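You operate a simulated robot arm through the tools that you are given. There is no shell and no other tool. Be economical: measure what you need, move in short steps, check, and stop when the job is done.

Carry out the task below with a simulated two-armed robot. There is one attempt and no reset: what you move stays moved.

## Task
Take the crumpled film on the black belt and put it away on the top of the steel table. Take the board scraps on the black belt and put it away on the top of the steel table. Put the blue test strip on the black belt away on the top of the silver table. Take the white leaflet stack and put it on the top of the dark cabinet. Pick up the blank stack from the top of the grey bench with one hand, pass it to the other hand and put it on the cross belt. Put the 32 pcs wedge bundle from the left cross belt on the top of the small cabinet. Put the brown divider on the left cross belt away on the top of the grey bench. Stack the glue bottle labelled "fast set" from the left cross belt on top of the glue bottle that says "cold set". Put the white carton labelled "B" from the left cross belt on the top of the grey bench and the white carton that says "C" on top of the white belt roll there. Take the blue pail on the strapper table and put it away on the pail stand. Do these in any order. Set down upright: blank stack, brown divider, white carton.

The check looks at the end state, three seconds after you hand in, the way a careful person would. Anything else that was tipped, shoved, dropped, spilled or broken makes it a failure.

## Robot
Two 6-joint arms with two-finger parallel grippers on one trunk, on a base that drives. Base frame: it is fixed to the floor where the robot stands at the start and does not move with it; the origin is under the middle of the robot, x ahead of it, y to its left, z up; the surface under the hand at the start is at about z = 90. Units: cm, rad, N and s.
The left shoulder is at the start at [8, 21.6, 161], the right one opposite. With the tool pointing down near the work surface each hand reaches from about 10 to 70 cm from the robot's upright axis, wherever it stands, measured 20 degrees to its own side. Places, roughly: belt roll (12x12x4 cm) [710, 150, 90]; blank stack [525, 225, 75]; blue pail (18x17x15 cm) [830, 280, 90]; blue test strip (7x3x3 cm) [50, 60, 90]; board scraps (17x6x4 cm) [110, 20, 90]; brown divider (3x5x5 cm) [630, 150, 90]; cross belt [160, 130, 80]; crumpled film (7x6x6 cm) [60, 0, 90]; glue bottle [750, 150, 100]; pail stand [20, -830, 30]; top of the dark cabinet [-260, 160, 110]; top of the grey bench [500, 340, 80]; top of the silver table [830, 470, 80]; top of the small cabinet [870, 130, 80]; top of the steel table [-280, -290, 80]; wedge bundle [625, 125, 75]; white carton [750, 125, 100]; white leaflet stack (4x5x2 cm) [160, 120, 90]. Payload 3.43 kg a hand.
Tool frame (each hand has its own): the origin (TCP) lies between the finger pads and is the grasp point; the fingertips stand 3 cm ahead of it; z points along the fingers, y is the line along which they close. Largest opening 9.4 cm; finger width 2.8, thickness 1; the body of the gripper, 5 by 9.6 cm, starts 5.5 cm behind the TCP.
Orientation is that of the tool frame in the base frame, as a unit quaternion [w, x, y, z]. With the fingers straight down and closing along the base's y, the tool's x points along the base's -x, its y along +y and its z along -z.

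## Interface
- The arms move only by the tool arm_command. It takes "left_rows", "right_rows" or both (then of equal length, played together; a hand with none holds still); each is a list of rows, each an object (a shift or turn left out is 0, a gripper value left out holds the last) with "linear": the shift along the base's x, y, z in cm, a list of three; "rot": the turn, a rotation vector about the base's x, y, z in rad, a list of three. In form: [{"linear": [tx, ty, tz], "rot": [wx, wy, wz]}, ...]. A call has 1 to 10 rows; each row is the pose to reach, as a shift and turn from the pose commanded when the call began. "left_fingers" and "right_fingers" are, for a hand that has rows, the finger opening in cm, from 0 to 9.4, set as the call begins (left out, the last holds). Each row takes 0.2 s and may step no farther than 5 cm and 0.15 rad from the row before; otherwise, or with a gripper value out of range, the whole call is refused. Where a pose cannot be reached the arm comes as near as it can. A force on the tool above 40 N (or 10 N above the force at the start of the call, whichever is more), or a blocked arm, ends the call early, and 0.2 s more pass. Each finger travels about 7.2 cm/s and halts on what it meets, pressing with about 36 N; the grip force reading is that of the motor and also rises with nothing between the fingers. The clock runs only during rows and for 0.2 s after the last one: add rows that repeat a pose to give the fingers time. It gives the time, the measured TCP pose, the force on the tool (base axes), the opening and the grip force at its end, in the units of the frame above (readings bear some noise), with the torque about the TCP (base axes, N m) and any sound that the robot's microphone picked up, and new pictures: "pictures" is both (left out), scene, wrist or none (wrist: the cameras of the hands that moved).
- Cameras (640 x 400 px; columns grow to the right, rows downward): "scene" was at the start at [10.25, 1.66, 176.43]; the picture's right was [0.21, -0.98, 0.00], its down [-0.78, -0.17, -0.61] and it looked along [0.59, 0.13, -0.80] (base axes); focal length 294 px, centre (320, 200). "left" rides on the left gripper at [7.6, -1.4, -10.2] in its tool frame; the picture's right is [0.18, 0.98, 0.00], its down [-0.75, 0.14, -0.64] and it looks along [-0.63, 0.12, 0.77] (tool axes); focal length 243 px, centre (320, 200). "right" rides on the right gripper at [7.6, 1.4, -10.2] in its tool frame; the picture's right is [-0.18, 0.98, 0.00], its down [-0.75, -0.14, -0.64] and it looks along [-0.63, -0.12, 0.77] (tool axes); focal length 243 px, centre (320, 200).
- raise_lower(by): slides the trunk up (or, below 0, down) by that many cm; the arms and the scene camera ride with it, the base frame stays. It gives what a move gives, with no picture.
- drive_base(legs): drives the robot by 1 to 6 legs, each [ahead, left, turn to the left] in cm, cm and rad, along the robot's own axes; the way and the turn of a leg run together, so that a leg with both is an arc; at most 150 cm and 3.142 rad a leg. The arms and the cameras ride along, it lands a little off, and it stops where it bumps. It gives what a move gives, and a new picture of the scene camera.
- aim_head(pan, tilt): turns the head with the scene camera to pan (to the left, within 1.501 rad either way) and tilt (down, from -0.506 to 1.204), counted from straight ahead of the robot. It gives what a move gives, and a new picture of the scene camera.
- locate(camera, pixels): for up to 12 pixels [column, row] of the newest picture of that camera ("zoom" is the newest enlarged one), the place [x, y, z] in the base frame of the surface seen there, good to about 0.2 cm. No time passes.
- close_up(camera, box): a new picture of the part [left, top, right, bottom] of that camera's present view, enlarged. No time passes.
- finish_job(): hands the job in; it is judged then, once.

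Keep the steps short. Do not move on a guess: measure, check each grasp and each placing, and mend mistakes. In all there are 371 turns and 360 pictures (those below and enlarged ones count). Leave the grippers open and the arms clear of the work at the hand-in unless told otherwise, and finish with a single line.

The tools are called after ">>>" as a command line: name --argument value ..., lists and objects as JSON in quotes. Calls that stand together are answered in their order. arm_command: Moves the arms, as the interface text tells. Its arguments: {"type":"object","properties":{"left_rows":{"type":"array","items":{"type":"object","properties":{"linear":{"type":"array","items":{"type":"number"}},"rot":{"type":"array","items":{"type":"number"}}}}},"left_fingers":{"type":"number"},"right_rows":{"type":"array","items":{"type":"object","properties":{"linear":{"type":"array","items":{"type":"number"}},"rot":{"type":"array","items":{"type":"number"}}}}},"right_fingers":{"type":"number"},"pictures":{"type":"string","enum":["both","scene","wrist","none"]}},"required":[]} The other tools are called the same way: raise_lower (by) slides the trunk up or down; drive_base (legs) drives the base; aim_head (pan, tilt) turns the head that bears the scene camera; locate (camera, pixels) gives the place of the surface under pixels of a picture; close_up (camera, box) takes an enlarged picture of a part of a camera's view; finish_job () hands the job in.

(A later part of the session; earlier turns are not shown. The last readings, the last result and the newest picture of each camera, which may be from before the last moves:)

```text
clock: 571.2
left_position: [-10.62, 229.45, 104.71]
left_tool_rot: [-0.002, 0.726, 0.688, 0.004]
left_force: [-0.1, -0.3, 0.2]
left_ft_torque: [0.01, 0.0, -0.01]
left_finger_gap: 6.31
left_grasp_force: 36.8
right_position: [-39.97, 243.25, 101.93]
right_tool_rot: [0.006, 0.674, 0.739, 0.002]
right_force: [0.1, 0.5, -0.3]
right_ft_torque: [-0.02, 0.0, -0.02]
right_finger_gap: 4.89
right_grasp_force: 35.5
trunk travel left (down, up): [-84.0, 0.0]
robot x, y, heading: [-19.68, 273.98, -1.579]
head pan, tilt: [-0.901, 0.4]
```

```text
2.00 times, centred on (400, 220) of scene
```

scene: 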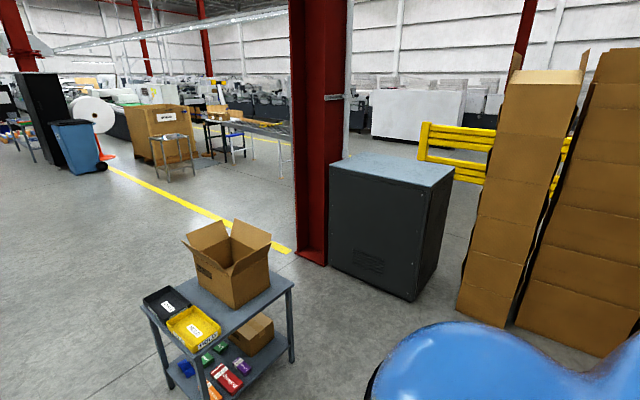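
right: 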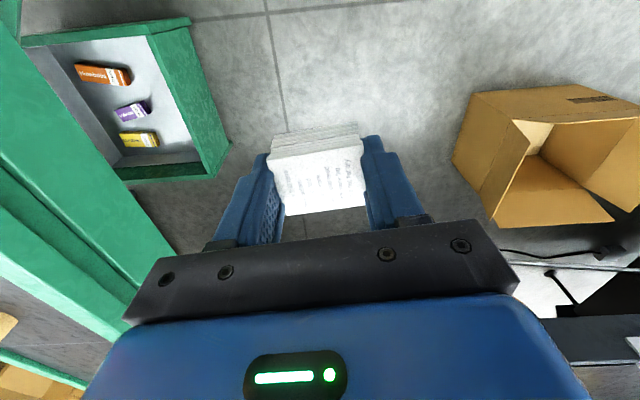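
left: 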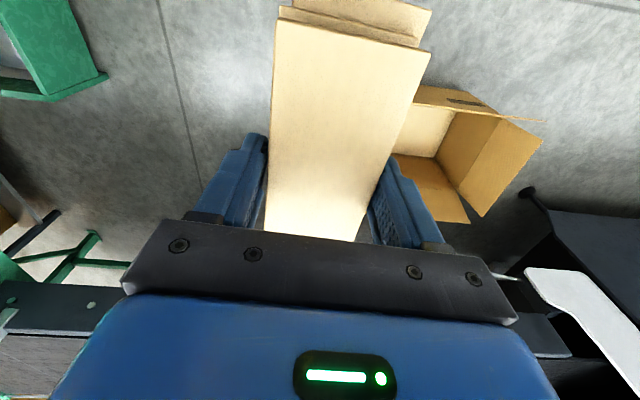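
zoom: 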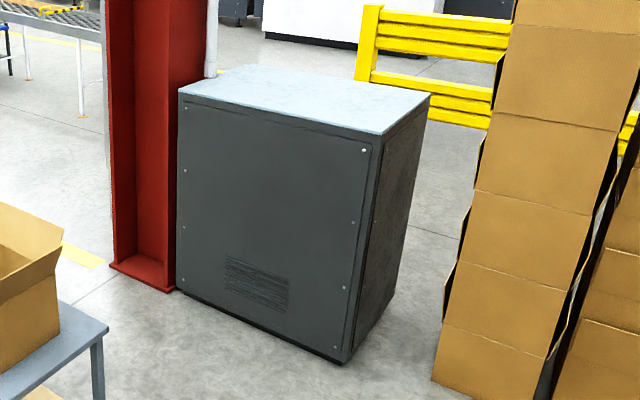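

Cabinet top is z 109.1, x −280..−228, y 120–206. I turn to face it and stop short at about (−150,200).

>>> drive_base --legs '[[0, 0, -1.564], [75, 30, 0], [50, 42, 0]]'

>>> aim_head --pan 0.0 --tilt 0.7

```text
clock: 582.6
left_position: [-190.95, 197.33, 104.76]
left_tool_rot: [0.003, 0.999, -0.038, 0.003]
left_force: [-0.3, 0.7, 0.8]
left_ft_torque: [-0.02, -0.01, -0.04]
left_finger_gap: 6.31
left_grasp_force: 35.4
right_position: [-176.3, 226.44, 102.15]
right_tool_rot: [0.006, 0.999, 0.033, -0.004]
right_force: [0.5, 1.1, -1.1]
right_ft_torque: [-0.03, 0.02, 0.0]
right_finger_gap: 4.89
right_grasp_force: 36.7
trunk travel left (down, up): [-84.0, 0.0]
robot x, y, heading: [-146.44, 204.53, 3.114]
head pan, tilt: [-0.901, 0.4]
```

scene: 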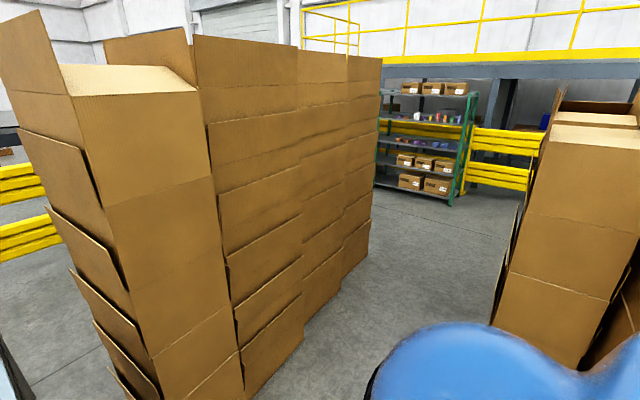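

```text
clock: 583.8
left_position: [-191.04, 197.26, 104.69]
left_tool_rot: [0.001, 0.999, -0.039, 0.003]
left_force: [-0.1, -0.5, -0.6]
left_ft_torque: [0.0, -0.03, -0.03]
left_finger_gap: 6.34
left_grasp_force: 35.8
right_position: [-176.39, 226.29, 102.16]
right_tool_rot: [0.005, 0.999, 0.034, -0.003]
right_force: [-0.1, -0.4, -0.6]
right_ft_torque: [0.0, 0.01, -0.01]
right_finger_gap: 4.88
right_grasp_force: 35.9
trunk travel left (down, up): [-84.0, 0.0]
robot x, y, heading: [-146.17, 204.79, 3.113]
head pan, tilt: [0.0, 0.7]
```

scene: 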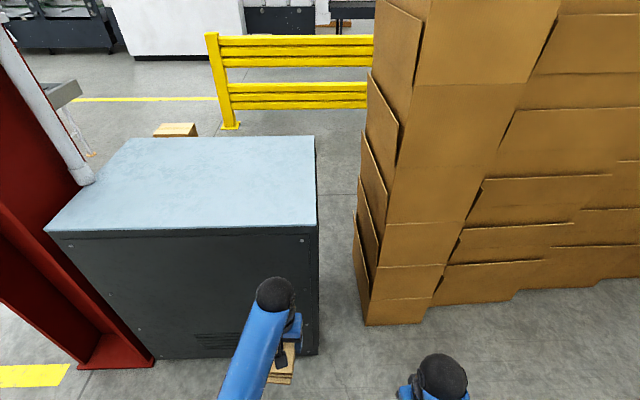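

>>> arm_command --left_rows '[{"linear": [0, -4, 0]}, {"linear": [0, -8, 0]}, {"linear": [0, -12, 0]}, {"linear": [0, -16, 0]}, {"linear": [0, -16, 0]}, {"linear": [0, -16, 0]}, {"linear": [0, -16, 0]}, {"linear": [0, -16, 0]}, {"linear": [0, -16, 0]}, {"linear": [0, -16, 0]}]' --right_rows '[{"linear": [-3.5, -3, 1]}, {"linear": [-7, -6, 2.5]}, {"linear": [-10.5, -9, 4]}, {"linear": [-14, -12, 5.5]}, {"linear": [-17.5, -15, 7]}, {"linear": [-21, -18, 8.5]}, {"linear": [-24.5, -21, 10]}, {"linear": [-28, -24, 11.5]}, {"linear": [-31.5, -27, 13]}, {"linear": [-35, -30, 14]}]' --pictures "scene"

```text
clock: 586.0
left_position: [-191.17, 181.12, 104.25]
left_tool_rot: [0.002, 0.999, -0.038, 0.001]
left_force: [0.3, -0.4, -0.1]
left_ft_torque: [0.02, 0.0, -0.01]
left_finger_gap: 6.32
left_grasp_force: 36.1
left hand out of reach, approached as far as the arm can: row 2, 3, 4, 5, 6, 7, 8, 9, 10
right_position: [-211.52, 196.14, 116.01]
right_tool_rot: [0.004, 0.999, 0.034, -0.003]
right_force: [0.1, 0.9, -1.2]
right_ft_torque: [0.0, -0.03, 0.03]
right_finger_gap: 4.91
right_grasp_force: 36.0
right hand out of reach, approached as far as the arm can: row 3, 4, 5, 6, 7
trunk travel left (down, up): [-84.0, 0.0]
robot x, y, heading: [-146.47, 204.79, 3.114]
head pan, tilt: [0.0, 0.7]
```

scene: 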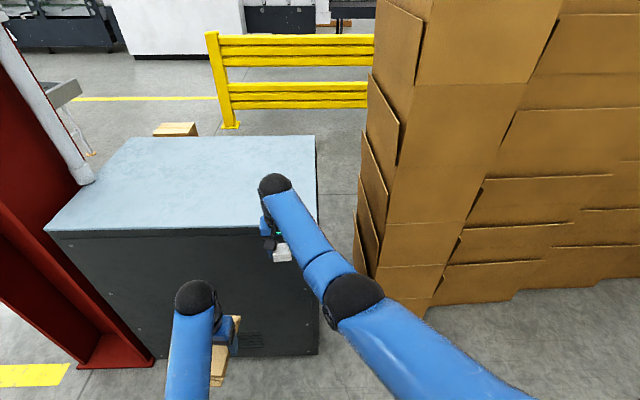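

>>> drive_base --legs '[[24, 5, 0]]'

>>> arm_command --right_rows '[{"linear": [0, 0, -1]}, {"linear": [0, 0, -2.3]}]' --pictures "both"

```text
clock: 587.8
left_position: [-214.71, 176.95, 104.62]
left_tool_rot: [0.003, 0.999, -0.039, 0.0]
left_force: [0.5, 0.8, -0.4]
left_ft_torque: [-0.02, 0.04, 0.0]
left_finger_gap: 6.32
left_grasp_force: 35.6
right_position: [-235.02, 192.0, 116.17]
right_tool_rot: [0.006, 0.999, 0.034, -0.005]
right_force: [0.5, -0.5, 0.1]
right_ft_torque: [0.01, 0.01, -0.01]
right_finger_gap: 4.88
right_grasp_force: 36.0
trunk travel left (down, up): [-84.0, 0.0]
robot x, y, heading: [-170.76, 200.41, 3.11]
head pan, tilt: [0.0, 0.7]
```

scene: 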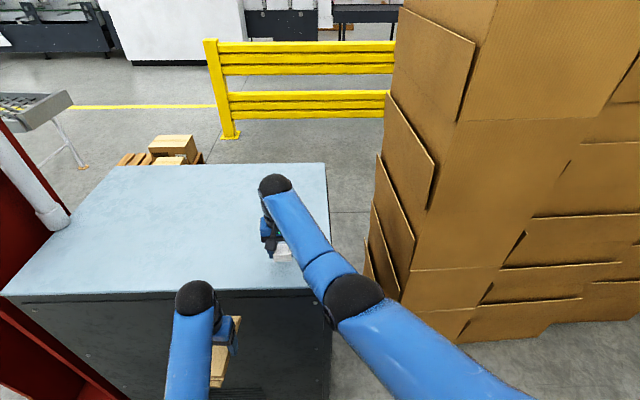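

```text
clock: 588.4
left_position: [-214.86, 177.12, 104.54]
left_tool_rot: [0.003, 0.999, -0.038, 0.001]
left_force: [0.4, -1.1, -1.2]
left_ft_torque: [0.01, -0.01, 0.0]
left_finger_gap: 6.32
left_grasp_force: 35.7
right_position: [-235.31, 192.19, 113.7]
right_tool_rot: [0.005, 0.999, 0.035, -0.005]
right_force: [0.0, 0.4, 0.2]
right_ft_torque: [0.0, -0.02, 0.0]
right_finger_gap: 4.89
right_grasp_force: 36.4
trunk travel left (down, up): [-84.0, 0.0]
robot x, y, heading: [-170.79, 200.77, 3.11]
head pan, tilt: [0.0, 0.7]
```

scene: 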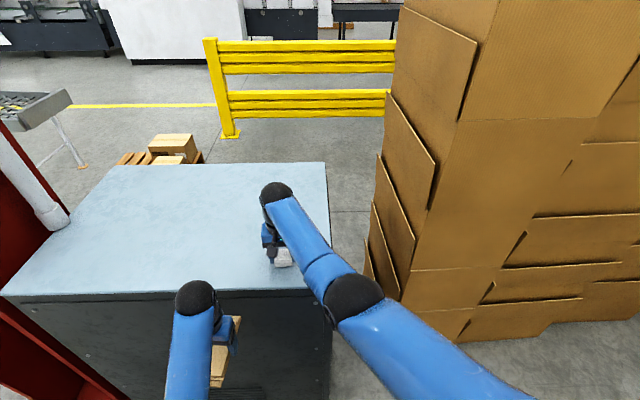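
right: 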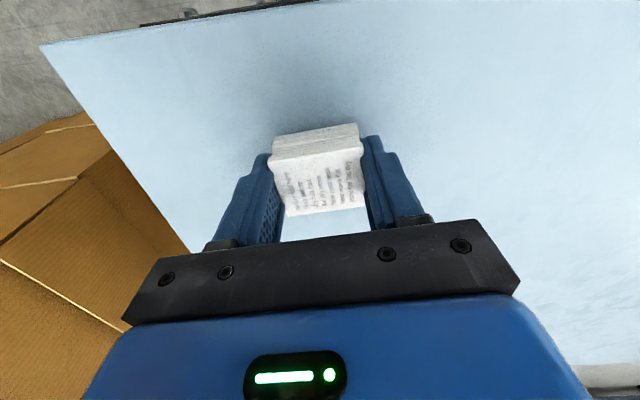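

>>> arm_command --right_rows '[{"linear": [-1, 0, -0.6]}, {"linear": [-1, 0, -1.1]}, {"linear": [-1, 0, -1.4]}]' --pictures "none"

>>> arm_command --right_rows '[{}, {}, {}]' --right_fingers 7 --pictures "none"

>>> arm_command --right_rows '[{"linear": [0, 0, 2]}, {"linear": [0, 0, 4.5]}, {"linear": [0, 0, 6]}]' --pictures "wrist"

```text
clock: 589.2
left_position: [-214.9, 176.94, 104.51]
left_tool_rot: [0.002, 0.999, -0.038, 0.001]
left_force: [0.1, 0.0, 0.3]
left_ft_torque: [-0.01, 0.0, 0.0]
left_finger_gap: 6.35
left_grasp_force: 35.7
right_position: [-236.43, 192.07, 112.64]
right_tool_rot: [0.006, 0.999, 0.034, -0.006]
right_force: [-1.8, -0.3, 15.8]
right_ft_torque: [0.4, 0.03, 0.05]
right_finger_gap: 4.9
right_grasp_force: 35.7
trunk travel left (down, up): [-84.0, 0.0]
robot x, y, heading: [-170.28, 200.38, 3.11]
head pan, tilt: [0.0, 0.7]
```

```text
clock: 590.0
left_position: [-215.09, 176.96, 104.32]
left_tool_rot: [0.003, 0.999, -0.038, 0.002]
left_force: [-0.1, 0.7, -0.4]
left_ft_torque: [-0.03, 0.02, -0.03]
left_finger_gap: 6.34
left_grasp_force: 36.1
right_position: [-236.46, 192.15, 112.34]
right_tool_rot: [0.005, 0.999, 0.034, -0.003]
right_force: [0.4, -0.7, 0.6]
right_ft_torque: [-0.01, 0.02, 0.01]
right_finger_gap: 7.0
right_grasp_force: 0.1
trunk travel left (down, up): [-84.0, 0.0]
robot x, y, heading: [-171.06, 200.52, 3.108]
head pan, tilt: [0.0, 0.7]
```

```text
clock: 590.8
left_position: [-215.14, 176.92, 104.4]
left_tool_rot: [0.003, 0.999, -0.037, 0.001]
left_force: [0.3, 0.5, -1.0]
left_ft_torque: [0.04, -0.04, 0.0]
left_finger_gap: 6.32
left_grasp_force: 35.8
right_position: [-236.44, 192.14, 118.37]
right_tool_rot: [0.004, 0.999, 0.034, -0.004]
right_force: [0.0, 0.1, 0.3]
right_ft_torque: [0.02, 0.01, -0.01]
right_finger_gap: 6.98
right_grasp_force: 0.0
trunk travel left (down, up): [-84.0, 0.0]
robot x, y, heading: [-170.61, 200.71, 3.113]
head pan, tilt: [0.0, 0.7]
```

right: 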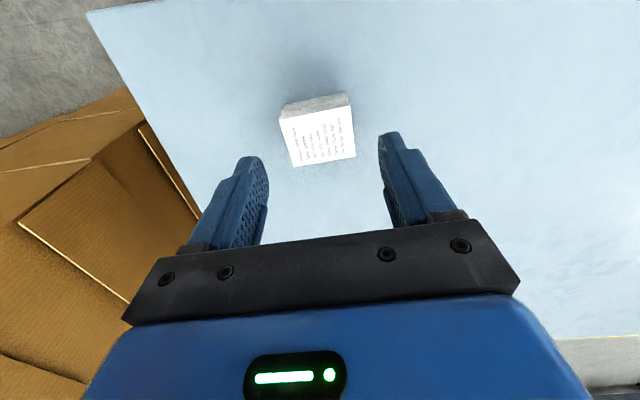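

Leaflet is on the dark cabinet. I back off straight, tuck the right hand, and head for the steel table.

>>> drive_base --legs '[[-55, 0, 0]]'

>>> arm_command --right_rows '[{"linear": [4, 2, -2]}, {"linear": [8, 4, -4]}, {"linear": [12, 6, -6]}, {"linear": [16, 8, -8]}, {"linear": [20, 10, -10]}, {"linear": [24, 12, -12]}, {"linear": [28, 14, -14]}, {"linear": [30, 16, -15]}]' --pictures "none"

>>> drive_base --legs '[[-95, 0, 0.03], [0, 0, 1.571], [150, -10, 0]]'

```text
clock: 594.0
left_position: [-160.31, 175.34, 104.23]
left_tool_rot: [0.002, 0.999, -0.038, 0.003]
left_force: [-0.3, 0.2, 0.6]
left_ft_torque: [0.01, 0.0, -0.02]
left_finger_gap: 6.34
left_grasp_force: 36.4
right_position: [-181.68, 190.6, 118.09]
right_tool_rot: [0.005, 0.999, 0.034, -0.002]
right_force: [-0.5, -0.4, 0.4]
right_ft_torque: [0.06, 0.03, 0.0]
right_finger_gap: 7.02
right_grasp_force: 0.1
trunk travel left (down, up): [-84.0, 0.0]
robot x, y, heading: [-115.89, 198.7, 3.112]
head pan, tilt: [0.0, 0.7]
```

scene: 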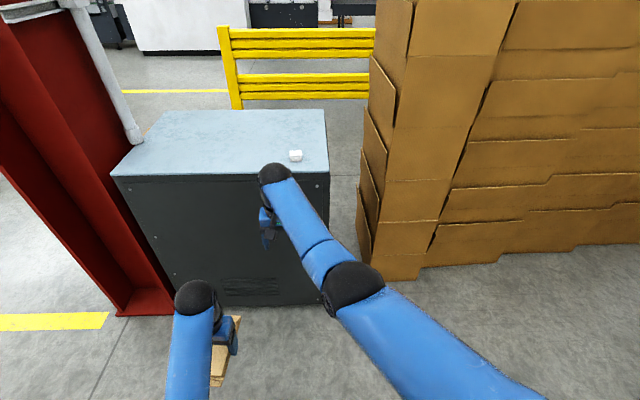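

```text
clock: 595.8
left_position: [-160.05, 175.43, 104.37]
left_tool_rot: [0.003, 0.999, -0.038, 0.001]
left_force: [1.2, 0.3, -0.4]
left_ft_torque: [0.01, 0.03, -0.01]
left_finger_gap: 6.35
left_grasp_force: 35.7
right_position: [-151.37, 206.46, 103.3]
right_tool_rot: [0.006, 0.999, 0.035, -0.004]
right_force: [0.5, 0.0, -0.1]
right_ft_torque: [-0.04, -0.01, 0.01]
right_finger_gap: 7.0
right_grasp_force: 0.1
right hand out of reach, approached as far as the arm can: row 3, 4, 5, 6
trunk travel left (down, up): [-84.0, 0.0]
robot x, y, heading: [-115.75, 199.0, 3.113]
head pan, tilt: [0.0, 0.7]
```

```text
refused: leg 3 is longer than a leg can be; nothing moved
```

>>> drive_base --legs '[[-95, 0, 0.03], [0, 0, 1.571], [140, 0, 0], [82, -89.5, 0], [82, -89.5, 0], [82, -89.5, 0]]'

>>> aim_head --pan 0.0 --tilt 0.8

```text
clock: 628.4
left_position: [-272.66, -227.53, 104.4]
left_tool_rot: [-0.001, 0.731, 0.682, 0.003]
left_force: [-0.1, -0.9, -1.5]
left_ft_torque: [0.02, 0.02, -0.03]
left_finger_gap: 6.31
left_grasp_force: 36.4
right_position: [-303.92, -219.23, 103.25]
right_tool_rot: [0.006, 0.68, 0.734, 0.0]
right_force: [0.4, -0.5, 1.0]
right_ft_torque: [0.04, 0.0, -0.01]
right_finger_gap: 6.97
right_grasp_force: 0.0
trunk travel left (down, up): [-84.0, 0.0]
robot x, y, heading: [-296.88, -183.12, -1.59]
head pan, tilt: [0.0, 0.7]
```

scene: 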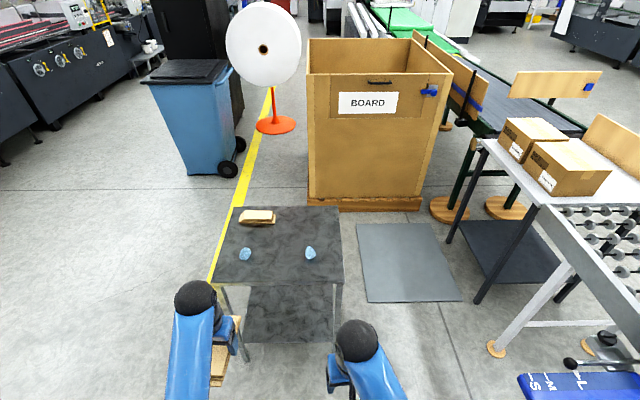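

```text
clock: 629.0
left_position: [-272.76, -227.64, 104.46]
left_tool_rot: [0.0, 0.731, 0.682, 0.003]
left_force: [0.2, -0.3, -0.9]
left_ft_torque: [-0.02, -0.01, 0.0]
left_finger_gap: 6.31
left_grasp_force: 36.0
right_position: [-303.97, -219.29, 103.29]
right_tool_rot: [0.006, 0.679, 0.734, 0.001]
right_force: [0.2, -0.7, -0.5]
right_ft_torque: [0.0, -0.05, -0.01]
right_finger_gap: 7.01
right_grasp_force: 0.1
trunk travel left (down, up): [-84.0, 0.0]
robot x, y, heading: [-296.75, -183.36, -1.594]
head pan, tilt: [0.0, 0.799]
```

scene: 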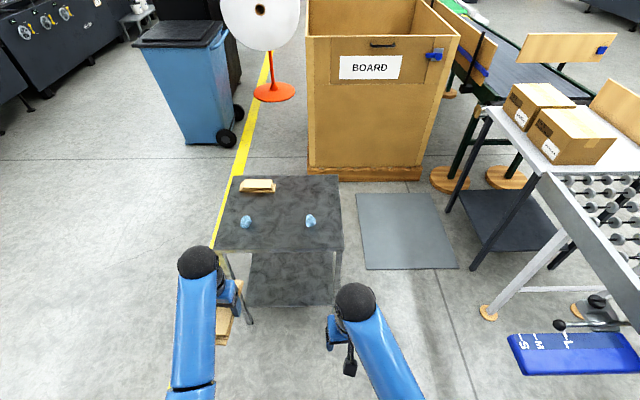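

I drive up to the table.

>>> drive_base --legs '[[0, 0, 0.02], [38, 0, 0]]'

>>> locate --camera "scene" --pixels '[[320, 200]]'

```text
clock: 631.8
left_position: [-271.83, -264.9, 104.41]
left_tool_rot: [0.001, 0.723, 0.691, 0.002]
left_force: [-0.8, 0.4, 0.2]
left_ft_torque: [-0.02, 0.04, 0.0]
left_finger_gap: 6.36
left_grasp_force: 36.3
right_position: [-303.03, -257.41, 103.38]
right_tool_rot: [0.006, 0.671, 0.741, 0.001]
right_force: [-0.2, 0.8, -0.7]
right_ft_torque: [-0.04, -0.03, -0.02]
right_finger_gap: 7.01
right_grasp_force: 0.1
trunk travel left (down, up): [-84.0, 0.0]
robot x, y, heading: [-296.9, -221.55, -1.568]
head pan, tilt: [0.0, 0.799]
```

scene: 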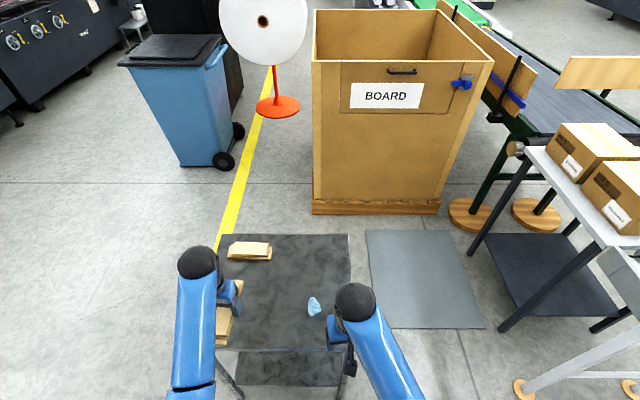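

```text
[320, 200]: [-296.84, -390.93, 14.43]
```

>>> arm_command --left_rows '[{"linear": [-3, -3.4, 0]}, {"linear": [-6, -6.8, 0]}, {"linear": [-9.2, -9.5, -1]}, {"linear": [-9.2, -9.5, -5.5]}, {"linear": [-9.2, -9.5, -10]}, {"linear": [-9.2, -9.5, -14]}, {"linear": [-9.2, -9.5, -18]}, {"linear": [-9.2, -9.5, -21]}]' --pictures "both"

```text
clock: 633.6
left_position: [-281.05, -274.78, 83.22]
left_tool_rot: [0.0, 0.723, 0.691, 0.002]
left_force: [-1.2, 0.0, -0.4]
left_ft_torque: [-0.03, 0.02, 0.01]
left_finger_gap: 6.36
left_grasp_force: 36.1
right_position: [-303.11, -257.63, 103.35]
right_tool_rot: [0.007, 0.671, 0.741, 0.001]
right_force: [-0.7, 0.2, -0.2]
right_ft_torque: [0.0, 0.03, 0.0]
right_finger_gap: 7.0
right_grasp_force: 0.2
trunk travel left (down, up): [-84.0, 0.0]
robot x, y, heading: [-297.35, -221.54, -1.569]
head pan, tilt: [0.0, 0.799]
```

scene: 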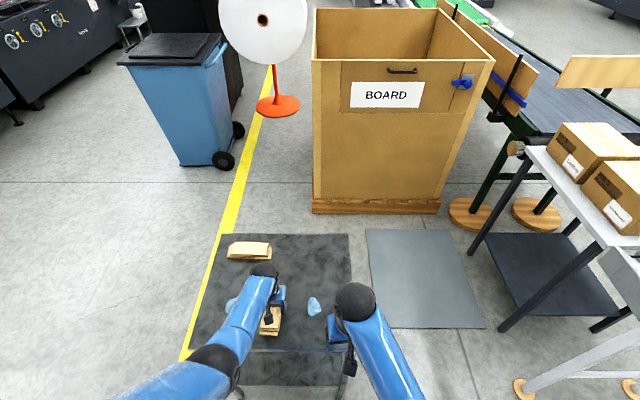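
left: 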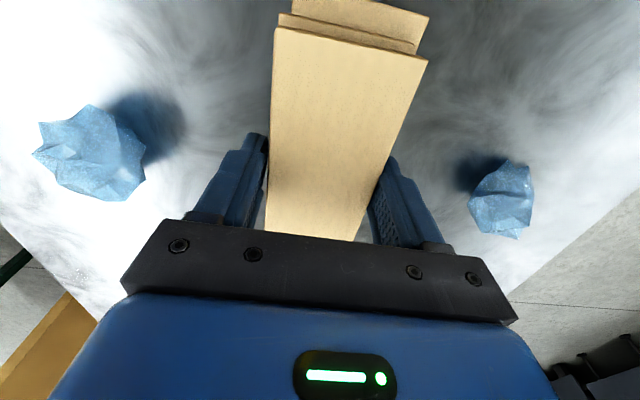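

Between the two films. I lower to contact, release (opening limited to 8) and lift.

>>> arm_command --left_rows '[{"linear": [0, 0, -0.8]}, {"linear": [0, 0, -1.5]}, {"linear": [0, 0, -1.9]}]' --pictures "none"

>>> arm_command --left_rows '[{}, {}, {}]' --left_fingers 8.5 --pictures "none"

>>> arm_command --left_rows '[{"linear": [0, 0, 3]}, {"linear": [0, 0, 7]}, {"linear": [0, 0, 11]}, {"linear": [0, 0, 15]}, {"linear": [0, 1, 19]}, {"linear": [2, 5, 21]}, {"linear": [4, 9, 22]}]' --pictures "both"

```text
clock: 634.4
left_position: [-281.02, -274.64, 81.46]
left_tool_rot: [0.001, 0.723, 0.691, 0.003]
left_force: [0.1, 0.2, -0.4]
left_ft_torque: [-0.01, 0.0, 0.01]
left_finger_gap: 6.33
left_grasp_force: 36.1
right_position: [-303.11, -257.82, 103.29]
right_tool_rot: [0.006, 0.671, 0.742, 0.001]
right_force: [-0.2, -0.3, -0.2]
right_ft_torque: [0.03, 0.03, 0.01]
right_finger_gap: 6.97
right_grasp_force: 0.1
trunk travel left (down, up): [-84.0, 0.0]
robot x, y, heading: [-297.02, -221.65, -1.569]
head pan, tilt: [0.0, 0.799]
```

```text
clock: 635.2
left_position: [-280.94, -274.62, 81.49]
left_tool_rot: [0.001, 0.723, 0.69, 0.003]
left_force: [-0.1, -0.4, 0.1]
left_ft_torque: [0.01, -0.02, -0.01]
left_finger_gap: 8.5
left_grasp_force: 0.0
right_position: [-303.1, -257.6, 103.4]
right_tool_rot: [0.006, 0.671, 0.742, 0.002]
right_force: [-0.4, 0.1, 0.3]
right_ft_torque: [0.01, -0.03, 0.05]
right_finger_gap: 7.02
right_grasp_force: 0.0
trunk travel left (down, up): [-84.0, 0.0]
robot x, y, heading: [-296.77, -221.49, -1.574]
head pan, tilt: [0.0, 0.799]
```

```text
clock: 636.8
left_position: [-276.88, -265.53, 103.63]
left_tool_rot: [0.0, 0.723, 0.691, 0.003]
left_force: [1.2, 0.2, 1.5]
left_ft_torque: [0.03, -0.03, -0.01]
left_finger_gap: 8.53
left_grasp_force: 0.0
right_position: [-302.97, -257.45, 103.47]
right_tool_rot: [0.006, 0.671, 0.741, 0.0]
right_force: [-0.3, 0.0, -0.1]
right_ft_torque: [0.02, -0.01, 0.01]
right_finger_gap: 7.01
right_grasp_force: 0.1
trunk travel left (down, up): [-84.0, 0.0]
robot x, y, heading: [-296.95, -221.71, -1.569]
head pan, tilt: [0.0, 0.799]
```

scene: 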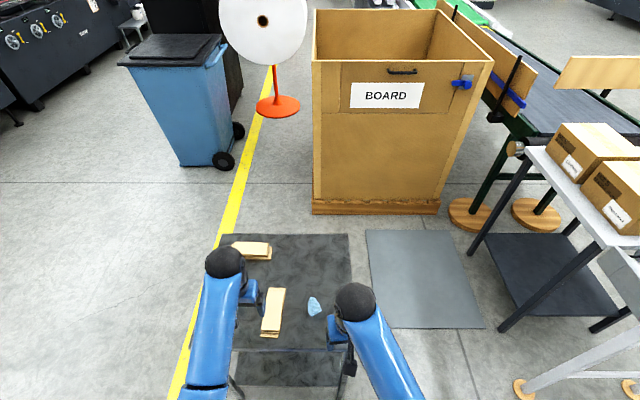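
left: 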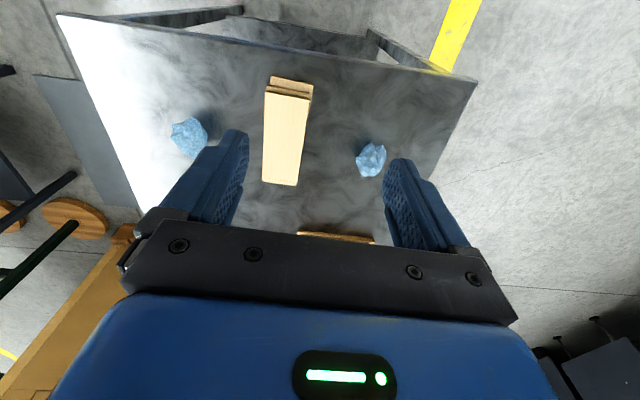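

Scraps placed. Only the pail remains. I back off and look toward the pail stand (20,−830).

>>> drive_base --legs '[[-45, 0, 0], [0, 130, 0]]'

>>> aim_head --pan 0.25 --tilt 0.2

>>> close_up --camera "scene" --box '[200, 80, 460, 260]'

```text
clock: 645.7
left_position: [-146.97, -220.3, 103.58]
left_tool_rot: [0.001, 0.724, 0.69, 0.002]
left_force: [-0.4, 0.4, -0.2]
left_ft_torque: [0.01, 0.04, -0.01]
left_finger_gap: 8.52
left_grasp_force: 0.2
right_position: [-173.08, -212.14, 103.29]
right_tool_rot: [0.006, 0.671, 0.741, 0.002]
right_force: [0.8, 0.0, -0.3]
right_ft_torque: [0.0, -0.02, -0.03]
right_finger_gap: 7.0
right_grasp_force: 0.1
trunk travel left (down, up): [-84.0, 0.0]
robot x, y, heading: [-166.62, -176.17, -1.567]
head pan, tilt: [0.0, 0.799]
```

scene: 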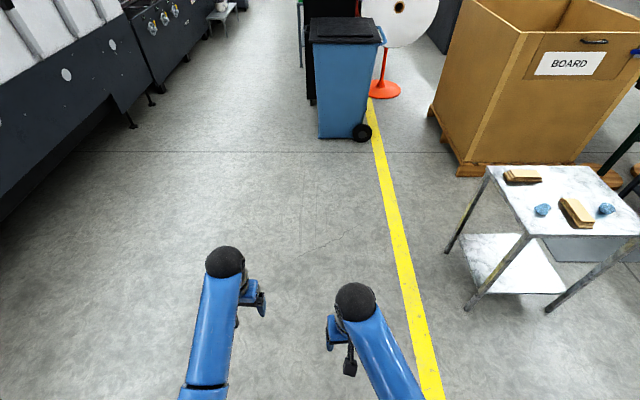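

```text
clock: 646.7
left_position: [-146.76, -220.33, 103.63]
left_tool_rot: [0.0, 0.723, 0.691, 0.002]
left_force: [0.6, -0.1, -0.2]
left_ft_torque: [-0.03, 0.0, 0.0]
left_finger_gap: 8.49
left_grasp_force: 0.1
right_position: [-172.98, -212.18, 103.27]
right_tool_rot: [0.005, 0.671, 0.741, 0.001]
right_force: [0.3, 0.2, 0.0]
right_ft_torque: [-0.01, -0.01, -0.03]
right_finger_gap: 7.02
right_grasp_force: 0.1
trunk travel left (down, up): [-84.0, 0.0]
robot x, y, heading: [-166.87, -176.4, -1.568]
head pan, tilt: [0.25, 0.201]
```

scene: 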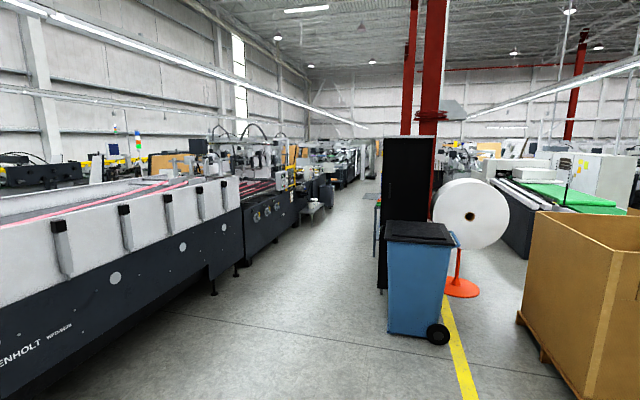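

```text
2.22 times, centred on (330, 170) of scene
```

zoom: 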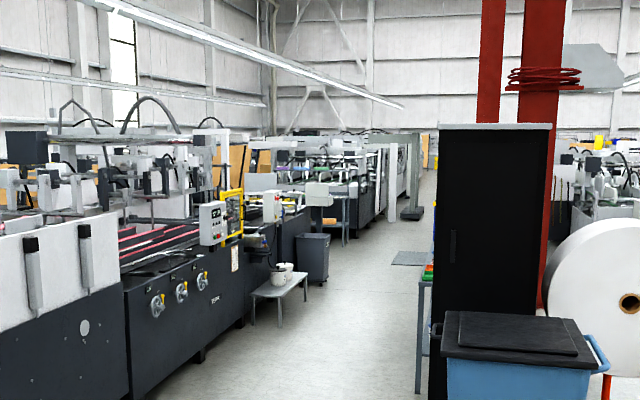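

The pail stand is the low bench at scene ≈(313,208), on this side. I measure it for later.

>>> locate --camera "zoom" --pixels '[[262, 292], [300, 280], [250, 290], [308, 272], [288, 268], [279, 276], [270, 290], [253, 320], [305, 300], [282, 325]]'

>>> drive_base --legs '[[130, 40, 0], [130, 40, 0], [100, 20, 0]]'

>>> aim_head --pan 0.45 --tilt 0.6

```text
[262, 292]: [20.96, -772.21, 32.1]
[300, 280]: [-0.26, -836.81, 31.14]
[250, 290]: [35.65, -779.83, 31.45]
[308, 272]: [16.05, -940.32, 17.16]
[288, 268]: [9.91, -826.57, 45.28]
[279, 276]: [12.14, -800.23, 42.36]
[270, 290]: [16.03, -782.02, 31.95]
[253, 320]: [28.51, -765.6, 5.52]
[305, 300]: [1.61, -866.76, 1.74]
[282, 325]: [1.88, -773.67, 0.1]
```

```text
clock: 664.6
left_position: [-47.17, -577.89, 103.62]
left_tool_rot: [0.001, 0.726, 0.688, 0.002]
left_force: [-0.6, -0.6, -0.2]
left_ft_torque: [0.02, 0.01, 0.01]
left_finger_gap: 8.5
left_grasp_force: 0.0
right_position: [-73.34, -569.65, 103.36]
right_tool_rot: [0.005, 0.675, 0.738, 0.001]
right_force: [0.1, 0.6, 0.0]
right_ft_torque: [-0.03, 0.02, -0.04]
right_finger_gap: 7.01
right_grasp_force: 0.0
trunk travel left (down, up): [-84.0, 0.0]
robot x, y, heading: [-66.43, -533.59, -1.577]
head pan, tilt: [0.25, 0.201]
```

scene: 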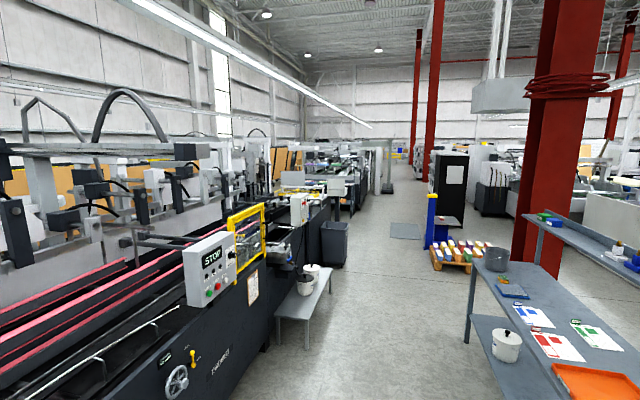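

```text
clock: 665.5
left_position: [-47.15, -578.1, 103.58]
left_tool_rot: [0.001, 0.726, 0.688, 0.003]
left_force: [-0.5, 0.6, -1.1]
left_ft_torque: [-0.01, 0.02, 0.0]
left_finger_gap: 8.51
left_grasp_force: 0.0
right_position: [-73.21, -569.69, 103.33]
right_tool_rot: [0.005, 0.675, 0.738, 0.002]
right_force: [0.0, 0.3, 0.5]
right_ft_torque: [-0.01, -0.01, 0.0]
right_finger_gap: 7.02
right_grasp_force: 0.1
trunk travel left (down, up): [-84.0, 0.0]
robot x, y, heading: [-66.61, -533.77, -1.578]
head pan, tilt: [0.45, 0.6]
```

scene: 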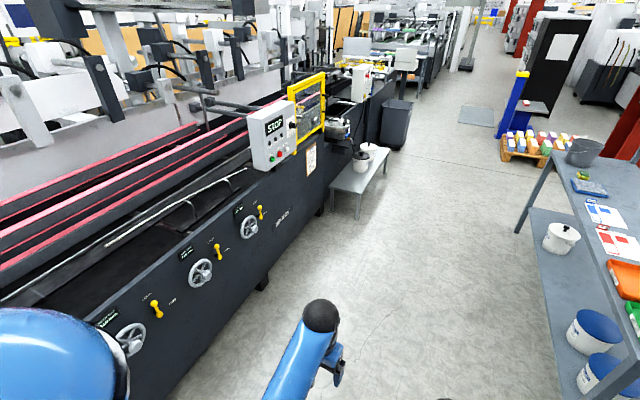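

>>> close_up --camera "scene" --box '[320, 130, 420, 230]'

>>> locate --camera "scene" --pixels '[[333, 188], [364, 190], [388, 150], [350, 180], [345, 172], [366, 178], [362, 155], [372, 145], [364, 215], [385, 185], [342, 210]]'

```text
4.00 times, centred on (370, 180) of scene
```

zoom: 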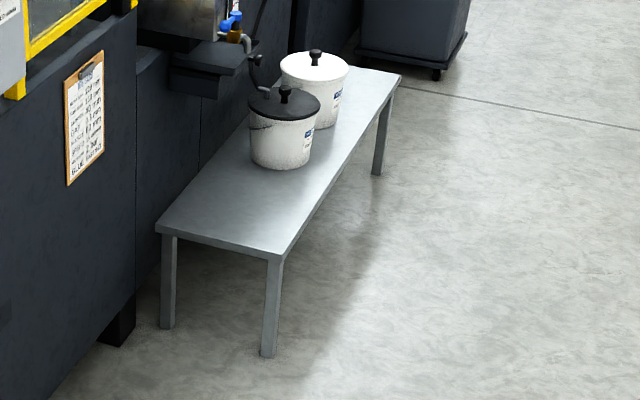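

```text
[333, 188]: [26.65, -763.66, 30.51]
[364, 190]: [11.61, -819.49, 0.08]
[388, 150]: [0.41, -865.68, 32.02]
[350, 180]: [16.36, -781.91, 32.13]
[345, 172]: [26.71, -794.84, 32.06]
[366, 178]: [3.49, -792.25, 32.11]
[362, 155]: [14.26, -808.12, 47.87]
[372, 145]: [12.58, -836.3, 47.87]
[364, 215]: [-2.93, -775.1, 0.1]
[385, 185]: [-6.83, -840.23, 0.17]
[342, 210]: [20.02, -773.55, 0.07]
```

Stand top z 32.1, free part around (14,−782). Now I drive back for the pail: turn around and go up the aisle.

>>> drive_base --legs '[[0, 0, 3.141], [0, 0, 0.007], [150, 0, 0], [150, 0, 0], [150, 0, 0], [150, 0, 0]]'

>>> drive_base --legs '[[120, -35, 0], [70, -20, 0], [72, -32, 0]]'

```text
clock: 701.7
left_position: [-79.51, 110.94, 103.54]
left_tool_rot: [-0.004, -0.685, 0.729, 0.001]
left_force: [0.5, 0.4, -0.6]
left_ft_torque: [0.03, -0.04, -0.01]
left_finger_gap: 8.53
left_grasp_force: 0.1
right_position: [-53.4, 102.47, 103.47]
right_tool_rot: [0.002, 0.735, -0.678, -0.007]
right_force: [0.1, 0.6, 1.0]
right_ft_torque: [0.03, -0.03, 0.02]
right_finger_gap: 6.98
right_grasp_force: 0.0
trunk travel left (down, up): [-84.0, 0.0]
robot x, y, heading: [-60.62, 66.54, 1.563]
head pan, tilt: [0.45, 0.6]
```

scene: 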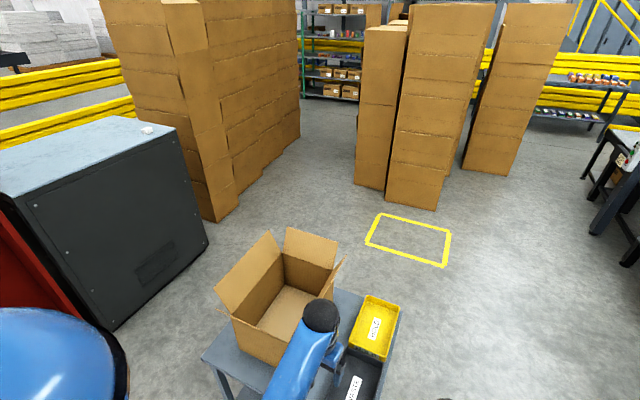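

```text
clock: 704.2
left_position: [-62.8, 134.07, 103.58]
left_tool_rot: [0.0, -0.648, 0.762, 0.001]
left_force: [-0.9, -0.4, 0.7]
left_ft_torque: [0.02, -0.02, 0.0]
left_finger_gap: 8.49
left_grasp_force: 0.1
right_position: [-37.68, 123.0, 103.67]
right_tool_rot: [0.003, -0.701, 0.713, 0.004]
right_force: [-0.3, -0.3, 0.2]
right_ft_torque: [0.02, -0.02, 0.01]
right_finger_gap: 7.01
right_grasp_force: 0.0
trunk travel left (down, up): [-84.0, 0.0]
robot x, y, heading: [-47.65, 88.3, 1.461]
head pan, tilt: [0.45, 0.6]
stopped in leg 1: the robot was blocked; the commanded pose is now the measured one
```

scene: 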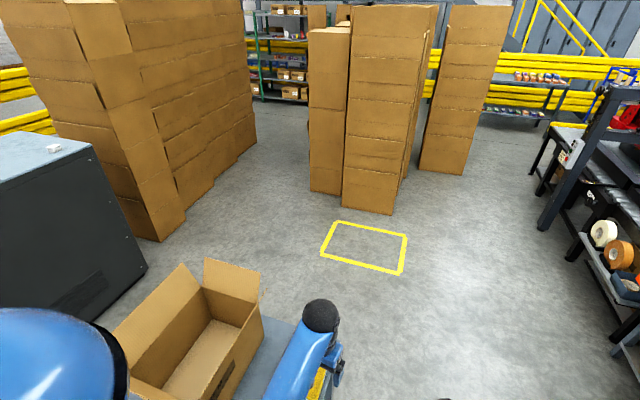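

I clipped the cart's corner. I back off to the right and compare the cart's position with before.

>>> drive_base --legs '[[-20, 0, 0.1], [0, -30, 0]]'

>>> aim_head --pan 0.75 --tilt 0.8

```text
clock: 707.5
left_position: [-38.47, 112.47, 103.52]
left_tool_rot: [-0.003, -0.684, 0.729, -0.001]
left_force: [-0.8, 0.5, 0.7]
left_ft_torque: [-0.01, -0.02, -0.01]
left_finger_gap: 8.5
left_grasp_force: 0.0
right_position: [-12.37, 103.81, 103.3]
right_tool_rot: [0.0, 0.736, -0.677, -0.005]
right_force: [-0.1, 0.4, 0.8]
right_ft_torque: [-0.01, -0.04, 0.0]
right_finger_gap: 6.98
right_grasp_force: 0.0
trunk travel left (down, up): [-84.0, 0.0]
robot x, y, heading: [-19.14, 68.07, 1.552]
head pan, tilt: [0.45, 0.6]
```

scene: 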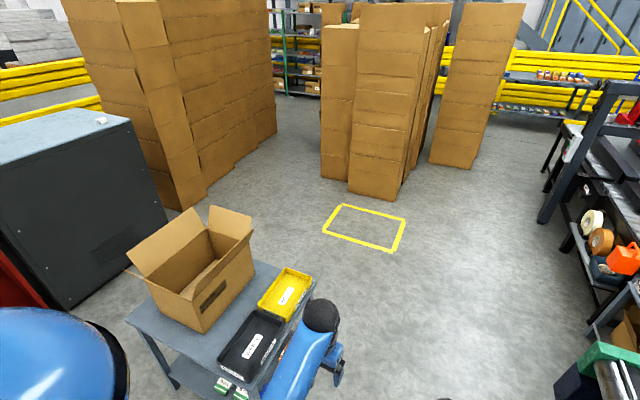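

```text
clock: 708.3
left_position: [-38.16, 112.47, 103.55]
left_tool_rot: [-0.004, -0.684, 0.729, -0.001]
left_force: [-0.8, -0.1, 1.6]
left_ft_torque: [-0.01, 0.01, 0.01]
left_finger_gap: 8.5
left_grasp_force: 0.0
right_position: [-12.16, 103.95, 103.34]
right_tool_rot: [0.002, 0.736, -0.677, -0.006]
right_force: [-1.1, 0.6, 0.9]
right_ft_torque: [0.0, -0.02, 0.01]
right_finger_gap: 7.0
right_grasp_force: 0.1
trunk travel left (down, up): [-84.0, 0.0]
robot x, y, heading: [-19.11, 67.88, 1.554]
head pan, tilt: [0.75, 0.799]
```

scene: 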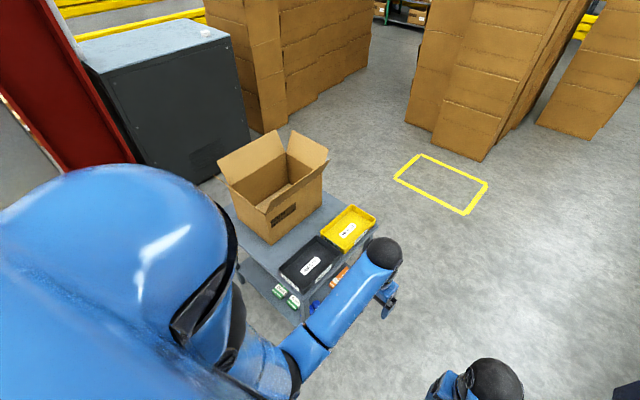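

>>> locate --camera "scene" --pixels '[[303, 318], [300, 300], [375, 225], [330, 190], [240, 250], [345, 205], [376, 212], [270, 330], [232, 230], [305, 310]]'

>>> close_up --camera "scene" --box '[210, 110, 430, 350]'

```text
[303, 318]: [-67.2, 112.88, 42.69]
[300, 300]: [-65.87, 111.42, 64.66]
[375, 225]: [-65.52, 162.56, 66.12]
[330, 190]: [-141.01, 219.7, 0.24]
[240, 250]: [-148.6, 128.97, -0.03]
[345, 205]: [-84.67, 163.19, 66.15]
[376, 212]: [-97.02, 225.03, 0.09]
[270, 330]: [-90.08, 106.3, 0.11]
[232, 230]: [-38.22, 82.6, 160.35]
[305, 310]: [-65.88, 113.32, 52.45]
```

```text
1.67 times, centred on (320, 230) of scene
```

zoom: 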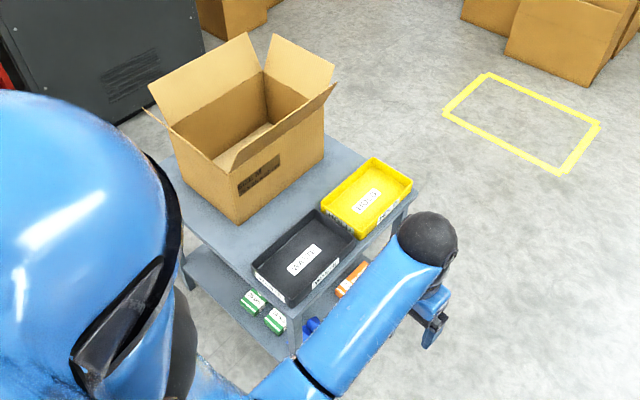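

The cart did not move. I continue north through the passage as before.

>>> drive_base --legs '[[122, 0, 0.017], [140, -41, 0], [43, -11, 0], [50, -13, 0], [40, -5, 0], [95, 0, 0]]'

>>> drive_base --legs '[[0, 0, -1.571], [95, 0, 0], [45, -8, 0]]'

```text
clock: 733.0
left_position: [30.17, 604.43, 103.65]
left_tool_rot: [-0.003, -0.689, 0.725, 0.001]
left_force: [-0.6, 1.1, 0.0]
left_ft_torque: [0.03, 0.0, -0.04]
left_finger_gap: 8.51
left_grasp_force: 0.1
right_position: [56.31, 596.18, 103.36]
right_tool_rot: [0.002, 0.74, -0.673, -0.006]
right_force: [1.2, -0.3, 0.1]
right_ft_torque: [0.0, 0.01, -0.03]
right_finger_gap: 7.01
right_grasp_force: 0.1
trunk travel left (down, up): [-84.0, 0.0]
robot x, y, heading: [49.5, 560.01, 1.569]
head pan, tilt: [0.75, 0.799]
```

scene: 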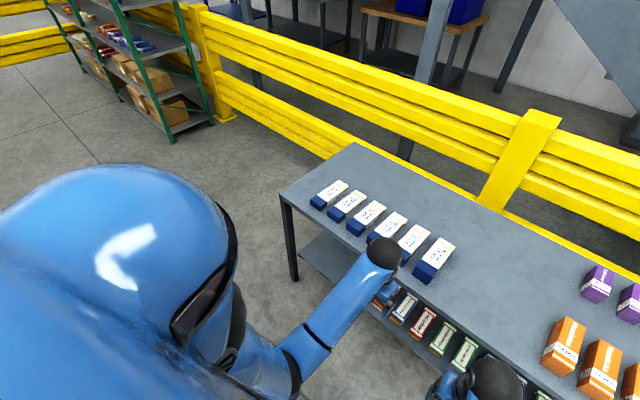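

```text
clock: 744.1
left_position: [234.57, 570.36, 103.6]
left_tool_rot: [-0.001, 0.027, 1.0, 0.002]
left_force: [0.2, -0.4, 0.8]
left_ft_torque: [0.02, -0.02, 0.02]
left_finger_gap: 8.47
left_grasp_force: 0.0
right_position: [226.12, 544.35, 103.4]
right_tool_rot: [0.004, -0.044, 0.999, 0.005]
right_force: [-0.4, -0.6, 0.1]
right_ft_torque: [0.0, 0.02, 0.01]
right_finger_gap: 7.01
right_grasp_force: 0.0
trunk travel left (down, up): [-84.0, 0.0]
robot x, y, heading: [190.6, 551.13, -0.008]
head pan, tilt: [0.75, 0.799]
```

scene: 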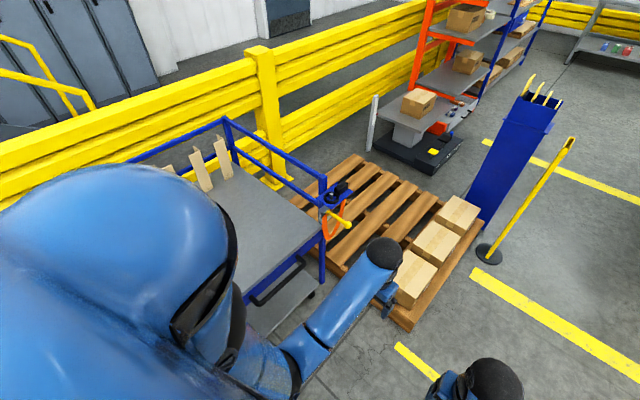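

>>> drive_base --legs '[[22, -58, 0.008], [100, 0, 0], [100, 0, 0], [57, 20, 0], [110, 0, 0]]'

>>> aim_head --pan -0.5 --tilt 0.5

```text
clock: 765.4
left_position: [622.01, 533.78, 103.68]
left_tool_rot: [-0.003, 0.023, 1.0, 0.003]
left_force: [-0.3, -0.1, -1.0]
left_ft_torque: [-0.01, -0.03, 0.01]
left_finger_gap: 8.51
left_grasp_force: 0.1
right_position: [613.8, 507.72, 103.42]
right_tool_rot: [0.003, -0.049, 0.999, 0.005]
right_force: [0.2, 0.1, -0.5]
right_ft_torque: [0.03, 0.01, -0.03]
right_finger_gap: 7.04
right_grasp_force: 0.0
trunk travel left (down, up): [-84.0, 0.0]
robot x, y, heading: [577.93, 514.46, 0.004]
head pan, tilt: [0.75, 0.799]
```

scene: 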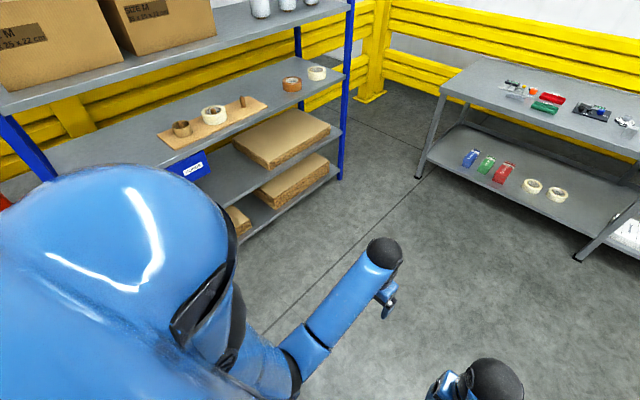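

```text
clock: 766.8
left_position: [622.01, 533.78, 103.53]
left_tool_rot: [-0.002, 0.023, 1.0, 0.002]
left_force: [0.0, 0.1, 0.0]
left_ft_torque: [-0.02, 0.01, 0.01]
left_finger_gap: 8.51
left_grasp_force: 0.0
right_position: [614.0, 507.59, 103.24]
right_tool_rot: [0.004, -0.048, 0.999, 0.005]
right_force: [-0.3, 0.2, -0.1]
right_ft_torque: [0.03, 0.04, 0.0]
right_finger_gap: 6.99
right_grasp_force: 0.0
trunk travel left (down, up): [-84.0, 0.0]
robot x, y, heading: [577.61, 513.69, 0.002]
head pan, tilt: [-0.499, 0.499]
```

scene: 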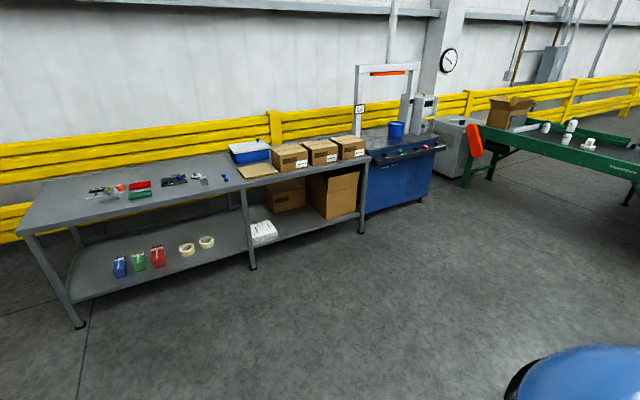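

>>> drive_base --legs '[[80, -110, 0], [80, -112, 0]]'

>>> aim_head --pan 0.0 --tilt 0.75

>>> close_up --camera "scene" --box '[220, 120, 420, 260]'

```text
clock: 780.1
left_position: [781.41, 310.95, 103.52]
left_tool_rot: [-0.002, 0.025, 1.0, 0.001]
left_force: [-0.4, 0.4, 0.3]
left_ft_torque: [-0.01, -0.01, 0.0]
left_finger_gap: 8.51
left_grasp_force: 0.1
right_position: [773.14, 284.86, 103.37]
right_tool_rot: [0.003, -0.049, 0.999, 0.004]
right_force: [-0.2, -0.2, 0.5]
right_ft_torque: [0.0, 0.01, 0.0]
right_finger_gap: 7.0
right_grasp_force: 0.0
trunk travel left (down, up): [-84.0, 0.0]
robot x, y, heading: [737.28, 290.95, 0.0]
head pan, tilt: [-0.499, 0.499]
```

scene: 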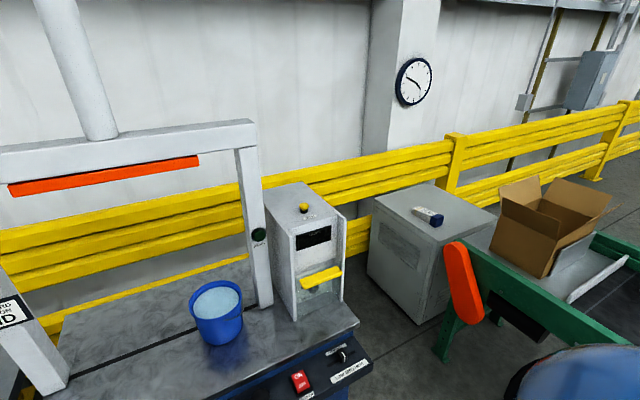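

```text
clock: 781.1
left_position: [781.48, 310.89, 103.53]
left_tool_rot: [-0.002, 0.026, 1.0, 0.003]
left_force: [-0.4, 0.9, -0.1]
left_ft_torque: [-0.03, 0.05, 0.0]
left_finger_gap: 8.51
left_grasp_force: 0.1
right_position: [773.28, 284.75, 103.4]
right_tool_rot: [0.003, -0.048, 0.999, 0.005]
right_force: [0.0, 0.4, -0.4]
right_ft_torque: [-0.01, 0.0, -0.03]
right_finger_gap: 6.99
right_grasp_force: 0.0
trunk travel left (down, up): [-84.0, 0.0]
robot x, y, heading: [737.17, 291.42, -0.002]
head pan, tilt: [0.0, 0.75]
```

scene: 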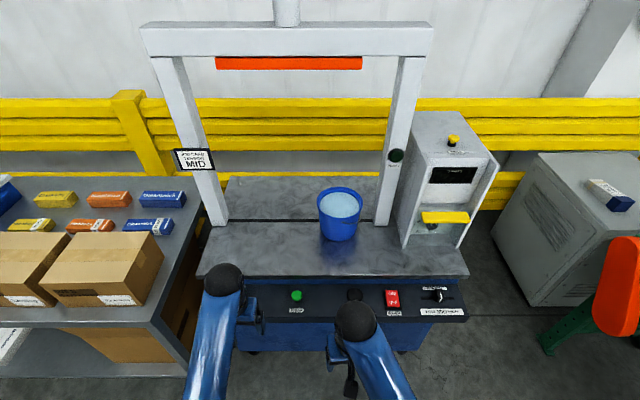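

```text
2.86 times, centred on (320, 190) of scene
```

zoom: 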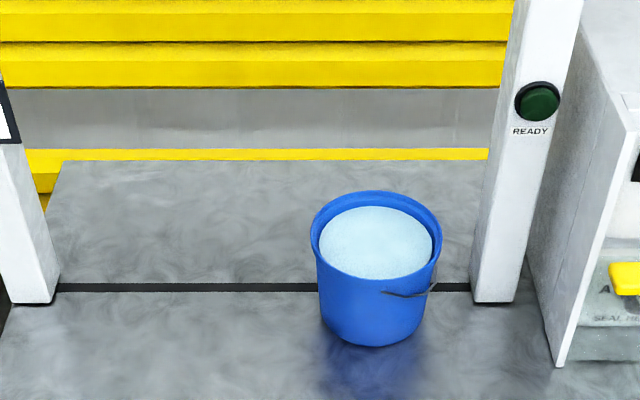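

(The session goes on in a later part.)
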